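You operate a simulated robot arm through the tools that you are given. There is no shell and no other tool. Be economical: measure what you need, move in short steps, check, and stop when the job is done.

You are at the controls of a simulated robot arm. One attempt, no reset.

Task
Fetch the yellow dip pen and stand it on the orange papers.
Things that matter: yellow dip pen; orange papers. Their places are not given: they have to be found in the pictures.

It is judged by the outcome, as a careful person would: the job done as asked, and still so three seconds after it is handed in. It fails if anything else is knocked over, pushed out of place, dropped, spilled or broken.

Robot
A 7-joint arm with a two-finger parallel gripper, fixed in place. Base frame: the origin is at the foot of the arm, x ahead of it, y to its left, z up; the work surface is at about z = 0.002. Readings come in m, rad, newtons and seconds.
With the tool pointing down near the work surface it reaches from about 0.24 to 0.62 m from the base axis. Its first joint turns from -1.152 to 1.152 rad. Payload 2.6 kg.
Tool frame: the origin (TCP) lies between the finger pads and is the grasp point; the fingertips stand 0.03 m ahead of it; z points along the fingers, y is the line along which they close. Largest opening 0.094 m; finger width 0.028, thickness 0.01; the body of the gripper, 0.05 by 0.096 m, starts 0.055 m behind the TCP.
Orientation is that of the tool frame in the base frame, as a unit quaternion [w, x, y, z]. With the fingers straight down and closing along the base's y, the tool's x points along the base's -x, its y along +y and its z along -z.

Tools
- The arm moves only by the tool arm_command. Its argument "moves" is a list of rows, each a list of 5 numbers: the shift along the base's x, y, z in m, then the turn about the base's z in rad, then the closure in counts, from 0 (fully open) to 255 (shut). In form: [[x, y, z, twist, jaw], ...]. A call has 1 to 10 rows; each row shifts and turns the commanded pose from where the row before left it. A row lasts 0.2 s, in which the tool goes at most 0.05 m and 0.15 rad; a call with a longer step from one row to the next is refused whole, and so is a gripper value outside its range. A pose out of reach is approached as far as the arm can. The call stops where the force on the tool passes 40 N (or 10 N more than at its start, if that is more) or the arm is blocked; 0.2 s more then pass. Each finger travels about 0.072 m/s and halts on what it meets, pressing with about 36 N; the grip force reading is that of the motor and also rises with nothing between the fingers. The clock runs only during rows and for 0.2 s after the last one: add rows that do not move to give the fingers time. It gives the time, the measured TCP pose, the force on the tool (base axes), the opening and the grip force at its end, in the units of the frame above (readings bear some noise).
- Cameras (640 x 400 px; columns grow to the right, rows downward): "scene" is fixed at [0.0506, 0.4513, 0.5582]; the picture's right is [-0.57, -0.82, 0.00], its down [-0.51, 0.36, -0.78] and it looks along [0.64, -0.45, -0.62] (base axes); focal length 320 px, centre (320, 200). "wrist" rides on the gripper at [-0.037, 0, -0.058] in the tool frame; the picture's right is [0.00, -1.00, 0.00], its down [0.97, 0.00, -0.24] and it looks along [0.24, 0.00, 0.97] (tool axes); focal length 218 px, centre (320, 200).
- camera(camera): a new picture of that camera. No time passes.
- point_at(camera, pixels): for up to 12 pixels [column, row] of the newest picture of that camera ("zoom" is the newest enlarged one), the place [x, y, z] in the base frame of the surface seen there, good to about 0.003 m. No time passes.
- close_up(camera, box): a new picture of the part [left, top, right, bottom] of that camera's present view, enlarged. No time passes.
- hand_in(): hands the job in; it is judged then, once.

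Work in short steps. Measure before you move; look again where a grasp or a placing could have gone wrong, and mend it. You have 60 turns and 20 pictures in all, those below and enlarged ones among them. Open the gripper and draw the arm clear of the work before you hand the job in, unless the task says otherwise; then end with one line.

The tools are called as name(argument=value, ...) on one line, values as JSON. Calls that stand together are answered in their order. arm_command: Moves the arm, as the interface text tells. Its arguments: {"type":"object","properties":{"moves":{"type":"array"}},"required":["moves"]} The other tools are called the same way: camera (camera) takes a picture; point_at (camera, pixels) gives the place of the surface under pixels of a picture; close_up (camera, box) takes an enlarged picture of a part of a camera's view; hand_in () hands the job in.

At the start:

```text
time: 0.0
position: [0.4606, 0.0816, 0.2607]
tool_rot: [0.0, 0.0, 1.0, -0.001]
contact_force: [0.6, 0.5, 0.0]
width: 0.0939
gripper_force: 0.0
```

scene: 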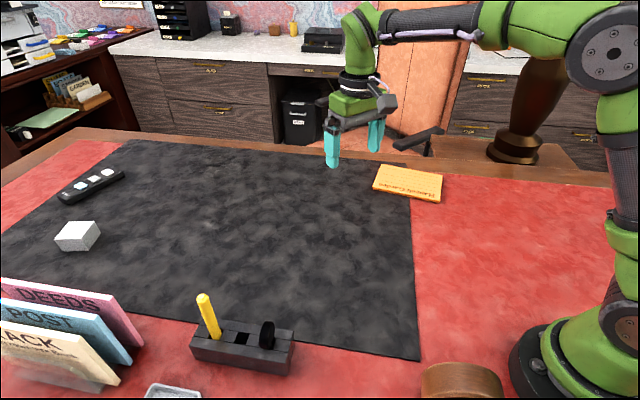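
wrist: 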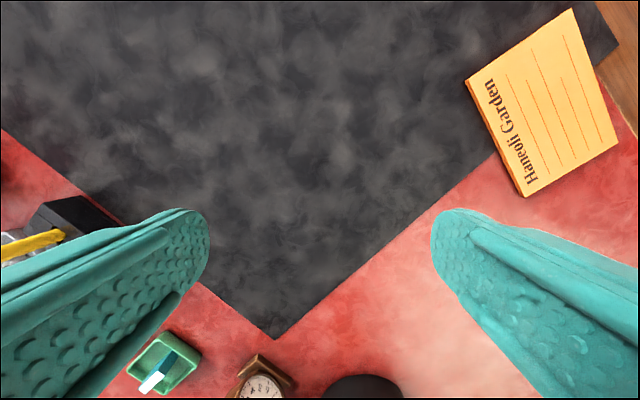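

The yellow pen stands in a dark holder at about scene (207,315); the orange papers lie at about (408,183). I take a close-up of each.

close_up(camera="scene", box=[160, 270, 320, 390])

point_at(camera="scene", pixels=[[203, 297], [207, 310], [211, 322], [217, 336], [242, 339], [267, 330], [195, 335], [290, 345], [374, 186], [438, 200], [443, 174], [386, 165]])

point_at(camera="wrist", pixels=[[466, 80], [572, 12], [616, 142], [526, 192], [541, 105], [60, 234], [20, 245]])

```text
3.33 times, centred on (240, 330) of scene
```

zoom: 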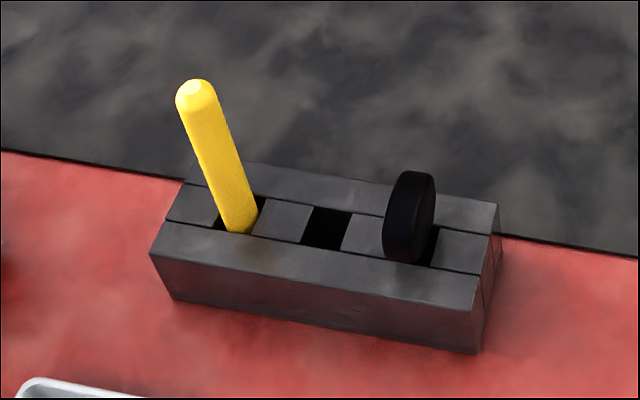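

```text
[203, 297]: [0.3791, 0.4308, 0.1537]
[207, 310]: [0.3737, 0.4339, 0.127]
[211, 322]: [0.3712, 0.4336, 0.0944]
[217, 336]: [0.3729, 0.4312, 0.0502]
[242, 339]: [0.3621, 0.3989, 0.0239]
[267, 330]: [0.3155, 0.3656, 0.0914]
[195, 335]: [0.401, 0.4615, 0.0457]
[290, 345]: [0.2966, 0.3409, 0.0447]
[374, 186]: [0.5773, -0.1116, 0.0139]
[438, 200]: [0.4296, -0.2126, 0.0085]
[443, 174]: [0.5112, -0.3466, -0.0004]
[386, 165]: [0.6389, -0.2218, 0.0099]
```

```text
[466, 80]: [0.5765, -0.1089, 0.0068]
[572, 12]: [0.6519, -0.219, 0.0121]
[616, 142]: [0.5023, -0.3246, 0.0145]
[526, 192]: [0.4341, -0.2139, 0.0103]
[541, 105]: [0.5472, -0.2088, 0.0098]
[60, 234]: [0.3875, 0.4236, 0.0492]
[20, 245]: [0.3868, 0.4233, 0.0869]
```

The pen is nearly vertical at about (0.375, 0.432), top z≈0.155, and the holder's long axis runs at about 49°. Papers are centred near (0.543, -0.217), top ≈0.011. I check what is near the pen and go above it at the present height, turning so the fingers close across the holder.

point_at(camera="scene", pixels=[[105, 298], [140, 342], [95, 322], [10, 285], [60, 340], [268, 322], [175, 390]])

arm_command(moves=[[-0.0094, 0.0388, 0, 0.0955, 0], [-0.0094, 0.0388, 0, 0.0955, 0], [-0.0094, 0.0388, 0, 0.0955, 0], [-0.0094, 0.0388, 0, 0.0955, 0], [-0.0094, 0.0388, 0, 0.0955, 0], [-0.0094, 0.0388, 0, 0.0955, 0], [-0.0094, 0.0388, 0, 0.0955, 0], [-0.0094, 0.0388, 0, 0.0955, 0], [-0.0094, 0.0388, 0, 0.0955, 0], [0, 0, 0, 0, 0]])

camera(camera="wrist")

camera(camera="scene")

```text
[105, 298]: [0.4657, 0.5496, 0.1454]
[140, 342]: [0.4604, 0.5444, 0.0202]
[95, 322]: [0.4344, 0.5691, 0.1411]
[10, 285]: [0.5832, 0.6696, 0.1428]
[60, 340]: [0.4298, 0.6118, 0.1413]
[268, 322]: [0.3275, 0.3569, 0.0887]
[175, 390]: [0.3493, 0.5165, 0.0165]
```

```text
time: 2.2
position: [0.3751, 0.4316, 0.2591]
tool_rot: [0.0, -0.418, 0.909, 0.0]
contact_force: [0.1, -0.2, 0.4]
width: 0.0938
gripper_force: 0.0
```

```text
16 pictures are left
```

wrist: 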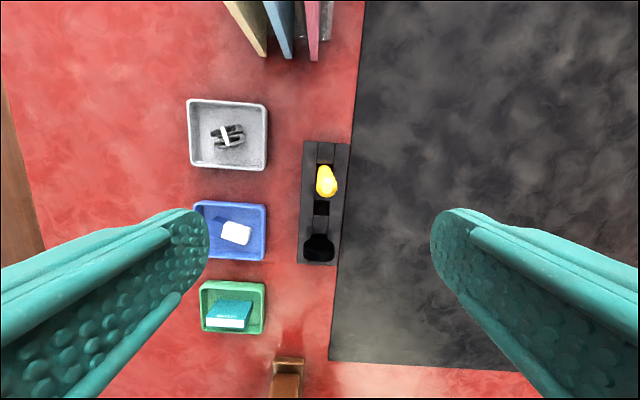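

```text
15 pictures are left
```

scene: 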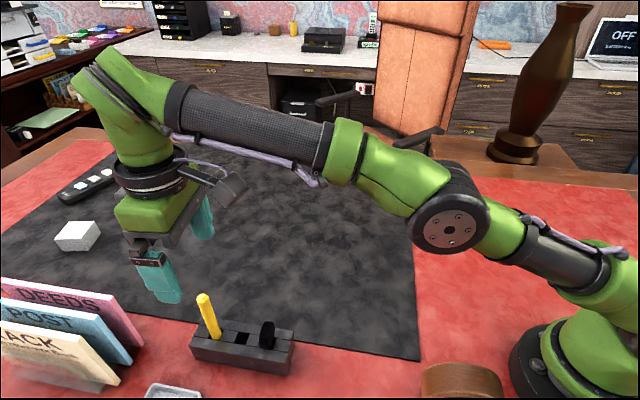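

The gripper is over the pen, which shows at wrist (327,180). I measure its top and shaft from here.

close_up(camera="wrist", box=[272, 130, 384, 200])

point_at(camera="wrist", pixels=[[330, 190], [328, 184], [326, 178], [325, 172], [324, 168]])

```text
5.71 times, centred on (328, 165) of wrist
```

zoom: 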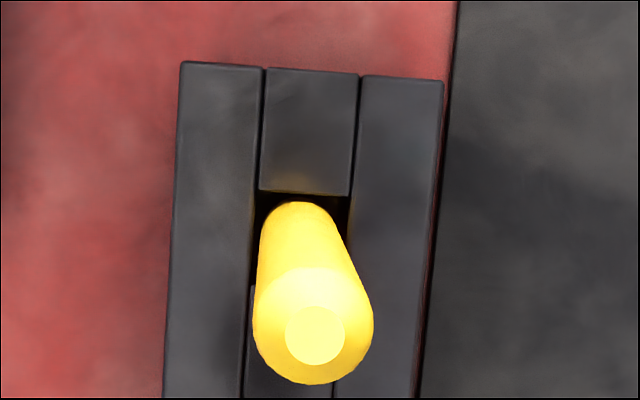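

```text
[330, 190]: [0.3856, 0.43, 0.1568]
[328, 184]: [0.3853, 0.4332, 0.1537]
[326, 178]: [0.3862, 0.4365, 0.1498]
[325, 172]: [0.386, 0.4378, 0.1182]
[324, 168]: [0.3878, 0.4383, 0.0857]
```

The shaft points at the wrist camera's vertical vanishing point, so the pen is upright; its axis works out at about (0.383, 0.432) with top z≈0.157. I shift over it, descend to just above its top and check again.

arm_command(moves=[[0.008, 0.0008, 0, 0, 0], [0, 0, -0.03, 0, 0], [0, 0, -0.025, 0, 0], [0, 0, 0, 0, 0]])

close_up(camera="wrist", box=[240, 130, 400, 230])

```text
time: 3.2
position: [0.3756, 0.4304, 0.2044]
tool_rot: [0.0, -0.416, 0.909, 0.0]
contact_force: [-1.0, 0.4, -0.6]
width: 0.0941
gripper_force: 0.0
out of reach, approached as far as the arm can: row 1
```

```text
4.00 times, centred on (320, 180) of wrist
```

zoom: 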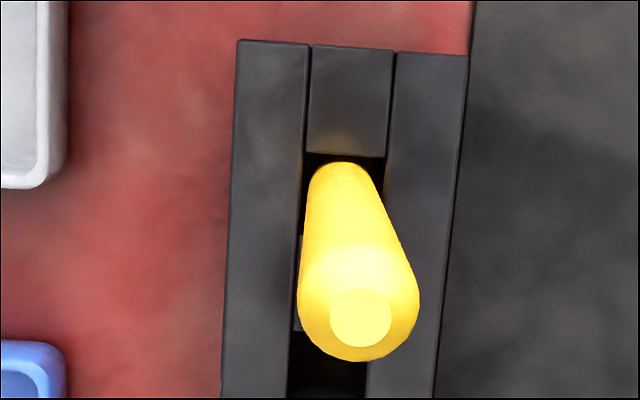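

The shift was out of reach at that height. The pen axis measures (0.3836, 0.4317), 6 mm off along tool x and 5 mm along the closing line, well within the opening, so I descend around it and try the shift lower down.

arm_command(moves=[[0, 0, -0.03, 0, 0], [0, 0, -0.03, 0, 0], [0, 0, -0.02, 0, 0], [0, 0, -0.012, 0, 0], [0, 0, 0, 0, 0]])

```text
time: 4.4
position: [0.3744, 0.4315, 0.1122]
tool_rot: [0.0, -0.417, 0.909, 0.001]
contact_force: [-0.7, 0.0, 0.1]
width: 0.0939
gripper_force: 0.1
```

Now at z 0.112 around the pen; I shift to its axis.

arm_command(moves=[[0.0088, 0.0003, 0, 0, 0], [0, 0, 0, 0, 0]])

camera(camera="wrist")

```text
time: 5.0
position: [0.3839, 0.4319, 0.1128]
tool_rot: [-0.001, -0.416, 0.909, 0.0]
contact_force: [-0.2, 0.8, -0.6]
width: 0.094
gripper_force: 0.1
```

```text
12 pictures are left
```

wrist: 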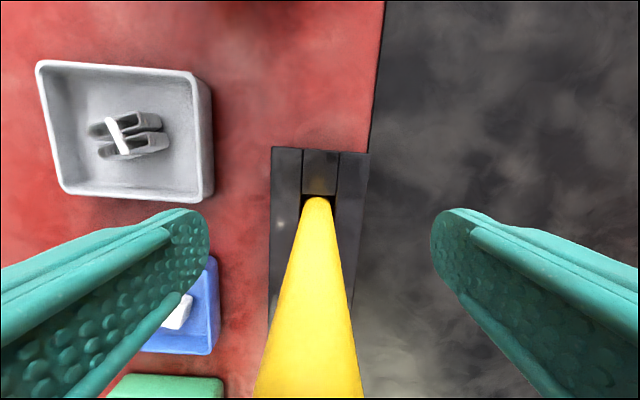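

The pen is about 1.4 mm toward tool +y; I correct that and close.

arm_command(moves=[[-0.0011, 0.0009, 0, 0, 0], [0, 0, 0, 0, 120], [0, 0, 0, 0, 180], [0, 0, 0, 0, 255], [0, 0, 0, 0, 255], [0, 0, 0, 0, 255], [0, 0, 0, 0, 255]])

```text
time: 6.6
position: [0.3835, 0.4327, 0.1129]
tool_rot: [0.0, -0.416, 0.909, -0.001]
contact_force: [-1.1, 0.5, 0.8]
width: 0.016
gripper_force: 36.6
```

Gripped at 0.016 m. I lift straight up gently and look.

arm_command(moves=[[0, 0, 0.015, 0, 255], [0, 0, 0.02, 0, 255], [0, 0, 0.02, 0, 255], [0, 0, 0.015, 0, 255], [0, 0, 0, 0, 255]])

close_up(camera="scene", box=[120, 210, 320, 370])

```text
time: 7.8
position: [0.3837, 0.4327, 0.1836]
tool_rot: [0.001, -0.417, 0.909, 0.0]
contact_force: [0.1, -0.9, -1.0]
width: 0.0156
gripper_force: 36.0
```

```text
2.50 times, centred on (220, 290) of scene
```

zoom: 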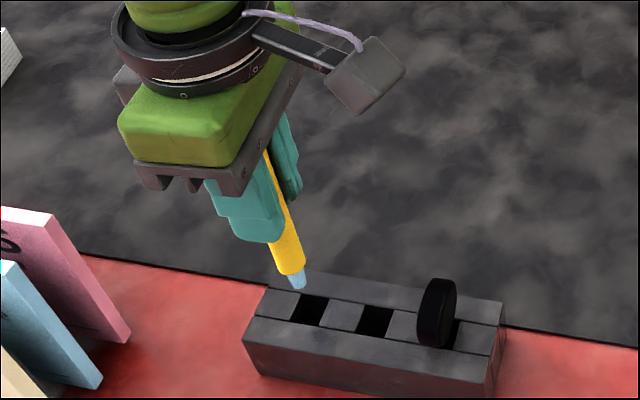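

The pen is out, with a pale tip below at about zoom (297,280). I look closer at that tip and get its place.

close_up(camera="scene", box=[215, 295, 263, 331])

point_at(camera="zoom", pixels=[[300, 210], [320, 335], [250, 100], [320, 300], [290, 240], [325, 360]])

```text
11.11 times, centred on (239, 313) of scene
```

zoom: 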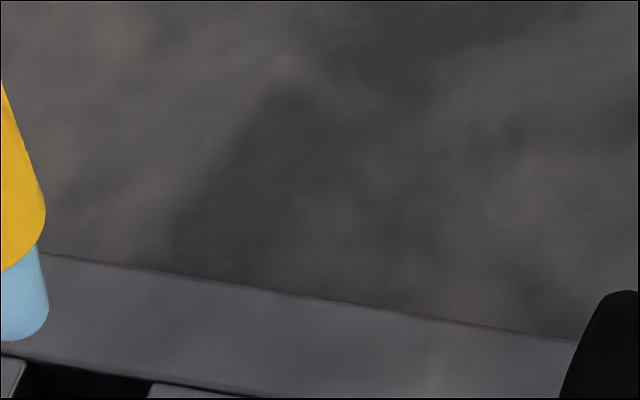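

```text
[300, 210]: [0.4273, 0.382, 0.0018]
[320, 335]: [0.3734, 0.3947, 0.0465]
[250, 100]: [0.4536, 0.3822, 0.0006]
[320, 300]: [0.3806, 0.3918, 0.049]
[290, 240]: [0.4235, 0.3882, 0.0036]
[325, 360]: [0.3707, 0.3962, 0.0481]
```

The tip looks like a flat-ended cylinder at about scene (212,324). I measure its position and view it centred.

close_up(camera="scene", box=[188, 292, 236, 331])

point_at(camera="scene", pixels=[[212, 324], [211, 321], [211, 318], [209, 313], [206, 306]])

```text
10.26 times, centred on (212, 312) of scene
```

zoom: 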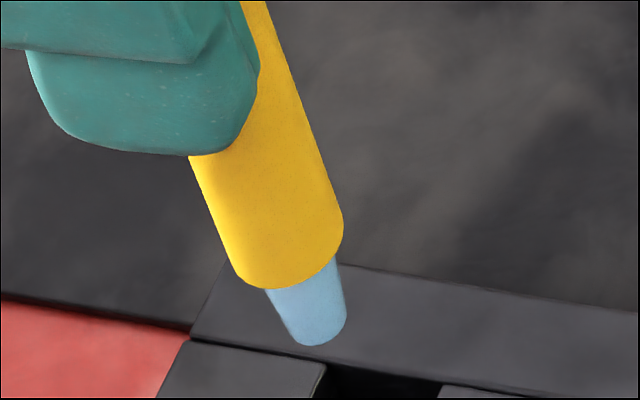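

```text
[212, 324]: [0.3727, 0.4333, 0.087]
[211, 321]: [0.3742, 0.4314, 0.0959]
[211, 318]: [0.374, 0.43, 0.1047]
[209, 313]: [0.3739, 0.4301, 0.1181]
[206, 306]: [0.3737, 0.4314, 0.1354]
```

The pale end is flat, about 8 mm wide, with its bottom about 0.10 m below the TCP. Now I carry it toward the papers over the clear mat, first half.

arm_command(moves=[[0.00457, -0.0202, 0, -0.038, 255], [0.00914, -0.04036, 0.005, -0.076, 255], [0.00914, -0.04036, 0.005, -0.076, 255], [0.00914, -0.04036, 0.005, -0.076, 255], [0.00914, -0.04036, 0.005, -0.076, 255], [0.00914, -0.04036, 0, -0.076, 255], [0.00914, -0.04036, 0, -0.076, 255], [0.00914, -0.04036, 0, -0.076, 255], [0.00457, -0.0202, 0, -0.038, 255], [0, 0, 0, 0, 255]])

arm_command(moves=[[0.00457, -0.0202, 0, -0.038, 255], [0.00914, -0.04036, -0.003, -0.076, 255], [0.00914, -0.04036, -0.003, -0.076, 255], [0.00914, -0.04036, -0.003, -0.076, 255], [0.00914, -0.04036, -0.003, -0.076, 255], [0.00914, -0.04036, -0.003, -0.076, 255], [0.00914, -0.04036, -0.003, -0.076, 255], [0.00914, -0.04036, -0.002, -0.076, 255], [0.00457, -0.0202, 0, -0.038, 255], [0, 0, 0, 0, 255]])

camera(camera="scene")

```text
time: 10.0
position: [0.4544, 0.1088, 0.2024]
tool_rot: [0.001, -0.125, 0.992, 0.0]
contact_force: [-0.1, -0.4, -0.7]
width: 0.0154
gripper_force: 35.8
```

```text
time: 12.2
position: [0.5294, -0.2134, 0.183]
tool_rot: [0.001, 0.177, 0.984, 0.0]
contact_force: [-0.5, -0.2, -0.2]
width: 0.0152
gripper_force: 36.0
```

```text
8 pictures are left
```

scene: 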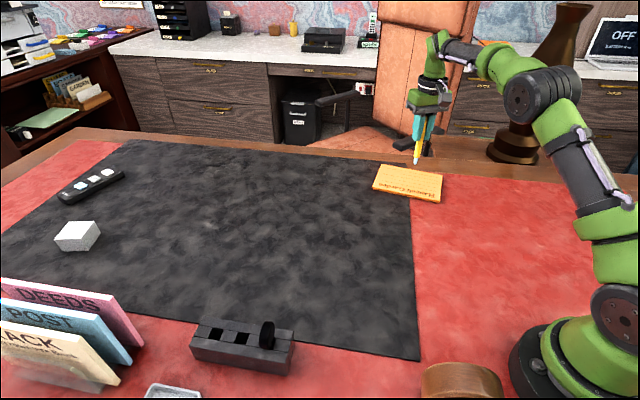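

The pen is over the papers, tip near (415,164), and the holder has not moved. I check the pen's tilt and tip height before lowering.

close_up(camera="scene", box=[376, 110, 456, 210])

point_at(camera="scene", pixels=[[415, 162], [416, 159], [417, 153], [418, 148], [410, 180], [400, 182], [415, 185]])

camera(camera="wrist")

```text
4.00 times, centred on (416, 160) of scene
```

zoom: 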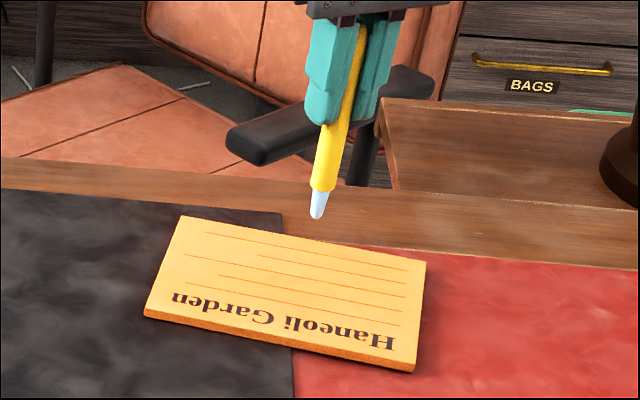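

```text
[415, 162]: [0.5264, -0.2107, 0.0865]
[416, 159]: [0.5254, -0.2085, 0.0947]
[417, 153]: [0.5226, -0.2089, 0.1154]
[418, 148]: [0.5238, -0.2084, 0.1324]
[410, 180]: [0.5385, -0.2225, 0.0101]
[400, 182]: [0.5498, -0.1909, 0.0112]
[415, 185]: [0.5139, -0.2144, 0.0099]
```

```text
6 pictures are left
```

wrist: 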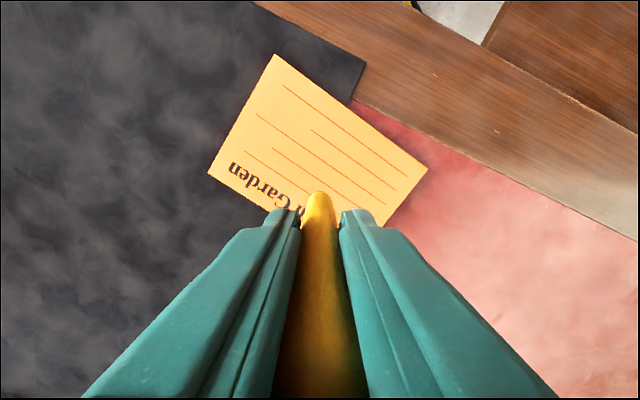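

The pen is near vertical (slope matches the vertical vanishing line), tip bottom about z 0.082, and papers top is about 0.0105. I shift a little toward the middle of the papers and lower to about 5 mm above contact.

arm_command(moves=[[0.004, -0.002, -0.02, 0, 255], [0.002, 0, -0.02, 0, 255], [0, 0, -0.015, 0, 255], [0, 0, -0.008, 0, 255], [0, 0, -0.003, 0, 255], [0, 0, 0, 0, 255], [0, 0, 0, 0, 255]])

close_up(camera="scene", box=[376, 140, 440, 204])

```text
time: 13.8
position: [0.5364, -0.2159, 0.1169]
tool_rot: [0.002, 0.177, 0.984, 0.0]
contact_force: [-0.8, 0.6, 10.1]
width: 0.0154
gripper_force: 35.5
```

```text
6.25 times, centred on (408, 172) of scene
```

zoom: 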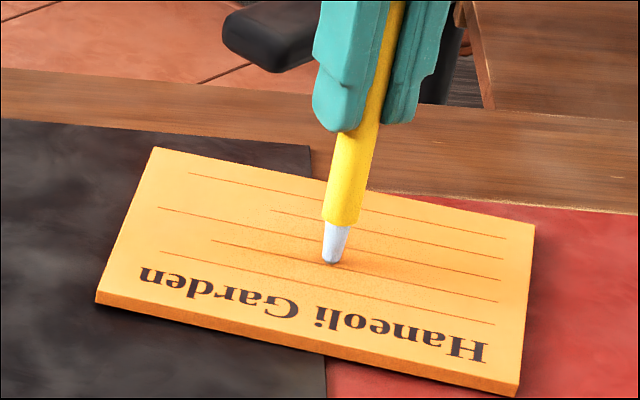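

The tip already touches, with 10 N upward at z 0.117. I ease up slightly to leave light contact.

arm_command(moves=[[0, 0, 0.0006, 0, 255], [0, 0, 0, 0, 255], [0, 0, 0, 0, 255]])

```text
time: 14.6
position: [0.5358, -0.217, 0.1184]
tool_rot: [0.0, 0.177, 0.984, 0.0]
contact_force: [2.3, -1.6, 9.3]
width: 0.0152
gripper_force: 36.2
```

Still about 9 N, so I ease up another millimetre.

arm_command(moves=[[0, 0, 0.001, 0, 255], [0, 0, 0, 0, 255], [0, 0, 0, 0, 255]])

close_up(camera="scene", box=[392, 136, 440, 184])

```text
time: 15.4
position: [0.5346, -0.215, 0.1169]
tool_rot: [-0.001, 0.177, 0.984, 0.001]
contact_force: [-1.2, -0.6, 2.5]
width: 0.0154
gripper_force: 36.4
```

```text
8.33 times, centred on (416, 160) of scene
```

zoom: 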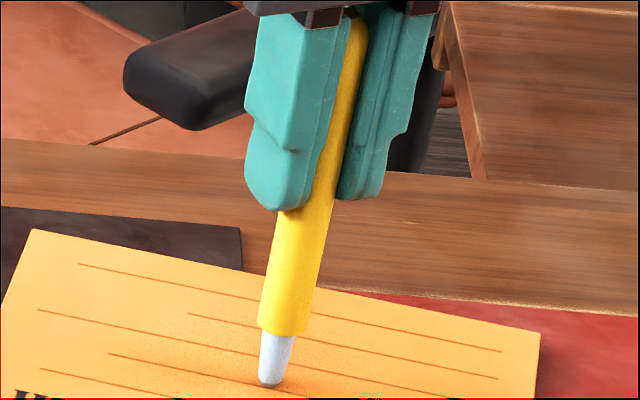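

Light contact now (2.5 N). I check the fore-aft lean from depth along the shaft before releasing.

point_at(camera="zoom", pixels=[[272, 370], [277, 350], [285, 320], [291, 290], [297, 260], [303, 230], [320, 220], [335, 170], [345, 130], [353, 90], [358, 50], [361, 20]])

close_up(camera="wrist", box=[220, 150, 420, 400])

```text
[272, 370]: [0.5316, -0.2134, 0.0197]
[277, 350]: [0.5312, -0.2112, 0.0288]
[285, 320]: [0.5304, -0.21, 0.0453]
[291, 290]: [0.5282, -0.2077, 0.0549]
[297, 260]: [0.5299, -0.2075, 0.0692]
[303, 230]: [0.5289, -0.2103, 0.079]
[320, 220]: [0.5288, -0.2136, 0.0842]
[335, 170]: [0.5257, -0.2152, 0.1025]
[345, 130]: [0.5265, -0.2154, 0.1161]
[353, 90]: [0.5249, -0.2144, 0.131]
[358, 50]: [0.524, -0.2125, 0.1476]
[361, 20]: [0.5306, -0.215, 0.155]
```

```text
1.60 times, centred on (320, 275) of wrist
```

zoom: 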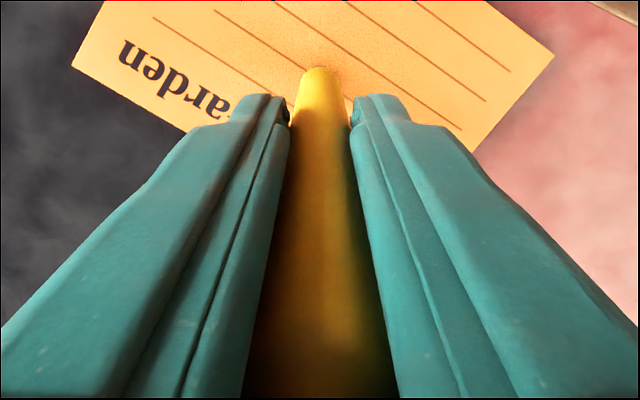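

In the wrist view the shaft end sits where it did before contact (row ≈192.5), which puts the pen axis within about half a degree of vertical and centred in the fingers. I release it in small steps, holding still.

arm_command(moves=[[0, 0, 0, 0, 208], [0, 0, 0, 0, 204], [0, 0, 0, 0, 200], [0, 0, 0, 0, 196], [0, 0, 0, 0, 196]])

close_up(camera="wrist", box=[220, 150, 420, 400])

```text
time: 16.6
position: [0.5352, -0.2155, 0.1199]
tool_rot: [-0.001, 0.177, 0.984, 0.001]
contact_force: [0.3, 0.4, -0.4]
width: 0.0218
gripper_force: 0.1
```

```text
1.60 times, centred on (320, 275) of wrist
```

zoom: 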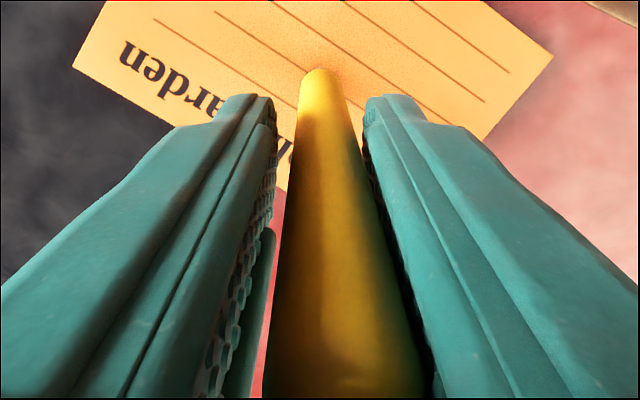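

After release the shaft seems to lean about 1.4° toward the right finger (zoom bottom edges 262 and 428), so I don't open further yet. I bring the fingers back to near contact, without gripping, to square it up, let it settle, then open a little and look.

arm_command(moves=[[0, 0, 0, 0, 202], [0, 0, 0, 0, 207], [0, 0, 0, 0, 210], [0, 0, 0, 0, 211], [0, 0, 0, 0, 211], [0, 0, 0, 0, 211], [0, 0, 0, 0, 211]])

```text
time: 18.2
position: [0.5358, -0.216, 0.1182]
tool_rot: [-0.001, 0.177, 0.984, 0.0]
contact_force: [-0.4, -0.1, 0.8]
width: 0.0165
gripper_force: 0.0
```

Width 0.0165 m with no grip force: the pen is loosely enclosed and squared. I open in one quick step to a small gap, wait, and look.

arm_command(moves=[[0, 0, 0, 0, 180], [0, 0, 0, 0, 180], [0, 0, 0, 0, 180], [0, 0, 0, 0, 180], [0, 0, 0, 0, 180]])

close_up(camera="wrist", box=[220, 150, 420, 400])

```text
time: 19.4
position: [0.5349, -0.215, 0.118]
tool_rot: [0.0, 0.177, 0.984, -0.001]
contact_force: [0.1, -0.3, -0.1]
width: 0.0276
gripper_force: 0.0
```

```text
1.60 times, centred on (320, 275) of wrist
```

zoom: 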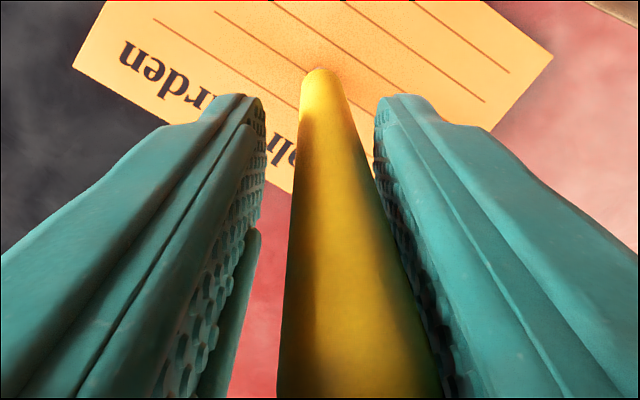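

The shaft now leans a bit more to the right (bottom edges 278 and 440, centre 359). I use depth points on the pen and on the right pad to see whether it is touching the finger.

point_at(camera="zoom", pixels=[[320, 80], [322, 110], [328, 160], [334, 210], [340, 260], [348, 320], [356, 385], [400, 240], [425, 300], [455, 370], [245, 200], [215, 320]])

```text
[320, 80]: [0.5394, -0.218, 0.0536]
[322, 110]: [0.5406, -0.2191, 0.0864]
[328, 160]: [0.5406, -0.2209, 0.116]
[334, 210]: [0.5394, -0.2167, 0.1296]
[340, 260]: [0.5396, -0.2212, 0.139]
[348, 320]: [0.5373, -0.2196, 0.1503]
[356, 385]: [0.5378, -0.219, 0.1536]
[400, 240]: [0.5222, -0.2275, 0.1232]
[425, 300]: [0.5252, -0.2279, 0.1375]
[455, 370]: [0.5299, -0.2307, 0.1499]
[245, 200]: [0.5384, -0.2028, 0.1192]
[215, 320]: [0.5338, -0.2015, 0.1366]
```

The pads sit at about ±14 mm and the pen's edges are 4 mm or more from both, so the pen is standing free, with a slight static lean. I wait two seconds without moving to make sure it isn't drifting, then look again.

arm_command(moves=[[0, 0, 0, 0, 180], [0, 0, 0, 0, 180], [0, 0, 0, 0, 180], [0, 0, 0, 0, 180], [0, 0, 0, 0, 180], [0, 0, 0, 0, 180], [0, 0, 0, 0, 180], [0, 0, 0, 0, 180], [0, 0, 0, 0, 180], [0, 0, 0, 0, 180]])

close_up(camera="wrist", box=[220, 150, 420, 400])

```text
time: 21.6
position: [0.5341, -0.2153, 0.1187]
tool_rot: [0.0, 0.177, 0.984, 0.001]
contact_force: [0.1, 1.1, -0.1]
width: 0.0276
gripper_force: 0.2
```

```text
1.60 times, centred on (320, 275) of wrist
```

zoom: 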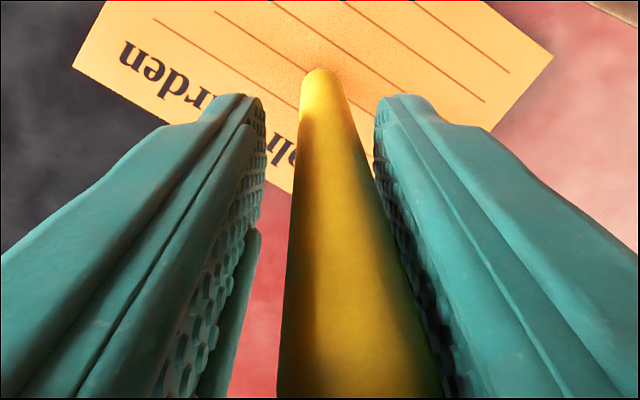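

The picture is identical after 2 s: the pen stands still with clear gaps on both sides. I open fully, rise straight up past the pen's top, then draw back toward the base.

arm_command(moves=[[0, 0, 0, 0, 150], [0, 0, 0, 0, 100], [0, 0, 0, 0, 50], [0, 0, 0, 0, 0], [0, 0, 0, 0, 0], [0, 0, 0, 0, 0]])

arm_command(moves=[[0, 0, 0.01, 0, 0], [0, 0, 0.025, 0, 0], [0, 0, 0.03, 0, 0], [0, 0, 0.03, 0, 0], [0, 0, 0.015, 0, 0], [0, 0, 0, 0, 0]])

```text
time: 23.0
position: [0.5355, -0.2158, 0.1175]
tool_rot: [-0.001, 0.177, 0.984, 0.0]
contact_force: [-0.5, 0.1, -0.8]
width: 0.0938
gripper_force: 0.1
```

```text
time: 24.4
position: [0.5358, -0.2154, 0.2273]
tool_rot: [0.0, 0.177, 0.984, 0.001]
contact_force: [0.4, 0.3, -0.1]
width: 0.0941
gripper_force: 0.1
```

The gripper is clear above the pen at z 0.227 with no contact. I draw back toward the base and try for one last picture, in case one is left.

arm_command(moves=[[-0.02, 0.01, 0.005, 0, 0], [-0.03, 0.02, 0.005, 0, 0], [-0.03, 0.02, 0.005, 0, 0], [-0.03, 0.03, 0.005, 0, 0], [-0.02, 0.03, 0, 0, 0], [0, 0, 0, 0, 0]])

close_up(camera="scene", box=[360, 110, 460, 210])

```text
time: 25.8
position: [0.4043, -0.1058, 0.2467]
tool_rot: [0.0, 0.177, 0.984, 0.001]
contact_force: [0.3, 0.6, -0.8]
width: 0.0942
gripper_force: 0.1
```

```text
refused: no pictures are left
```

The last picture showed the pen standing, and I felt no contact while opening and drawing clear. I hand in.

hand_in()

```text
The job is handed in.
```

I stood the yellow dip pen on the orange papers, nib end down and leaning about 2°, then released it and drew the arm clear. It held still for two seconds in the last picture, but I had no pictures left to check it after I opened fully and backed away.
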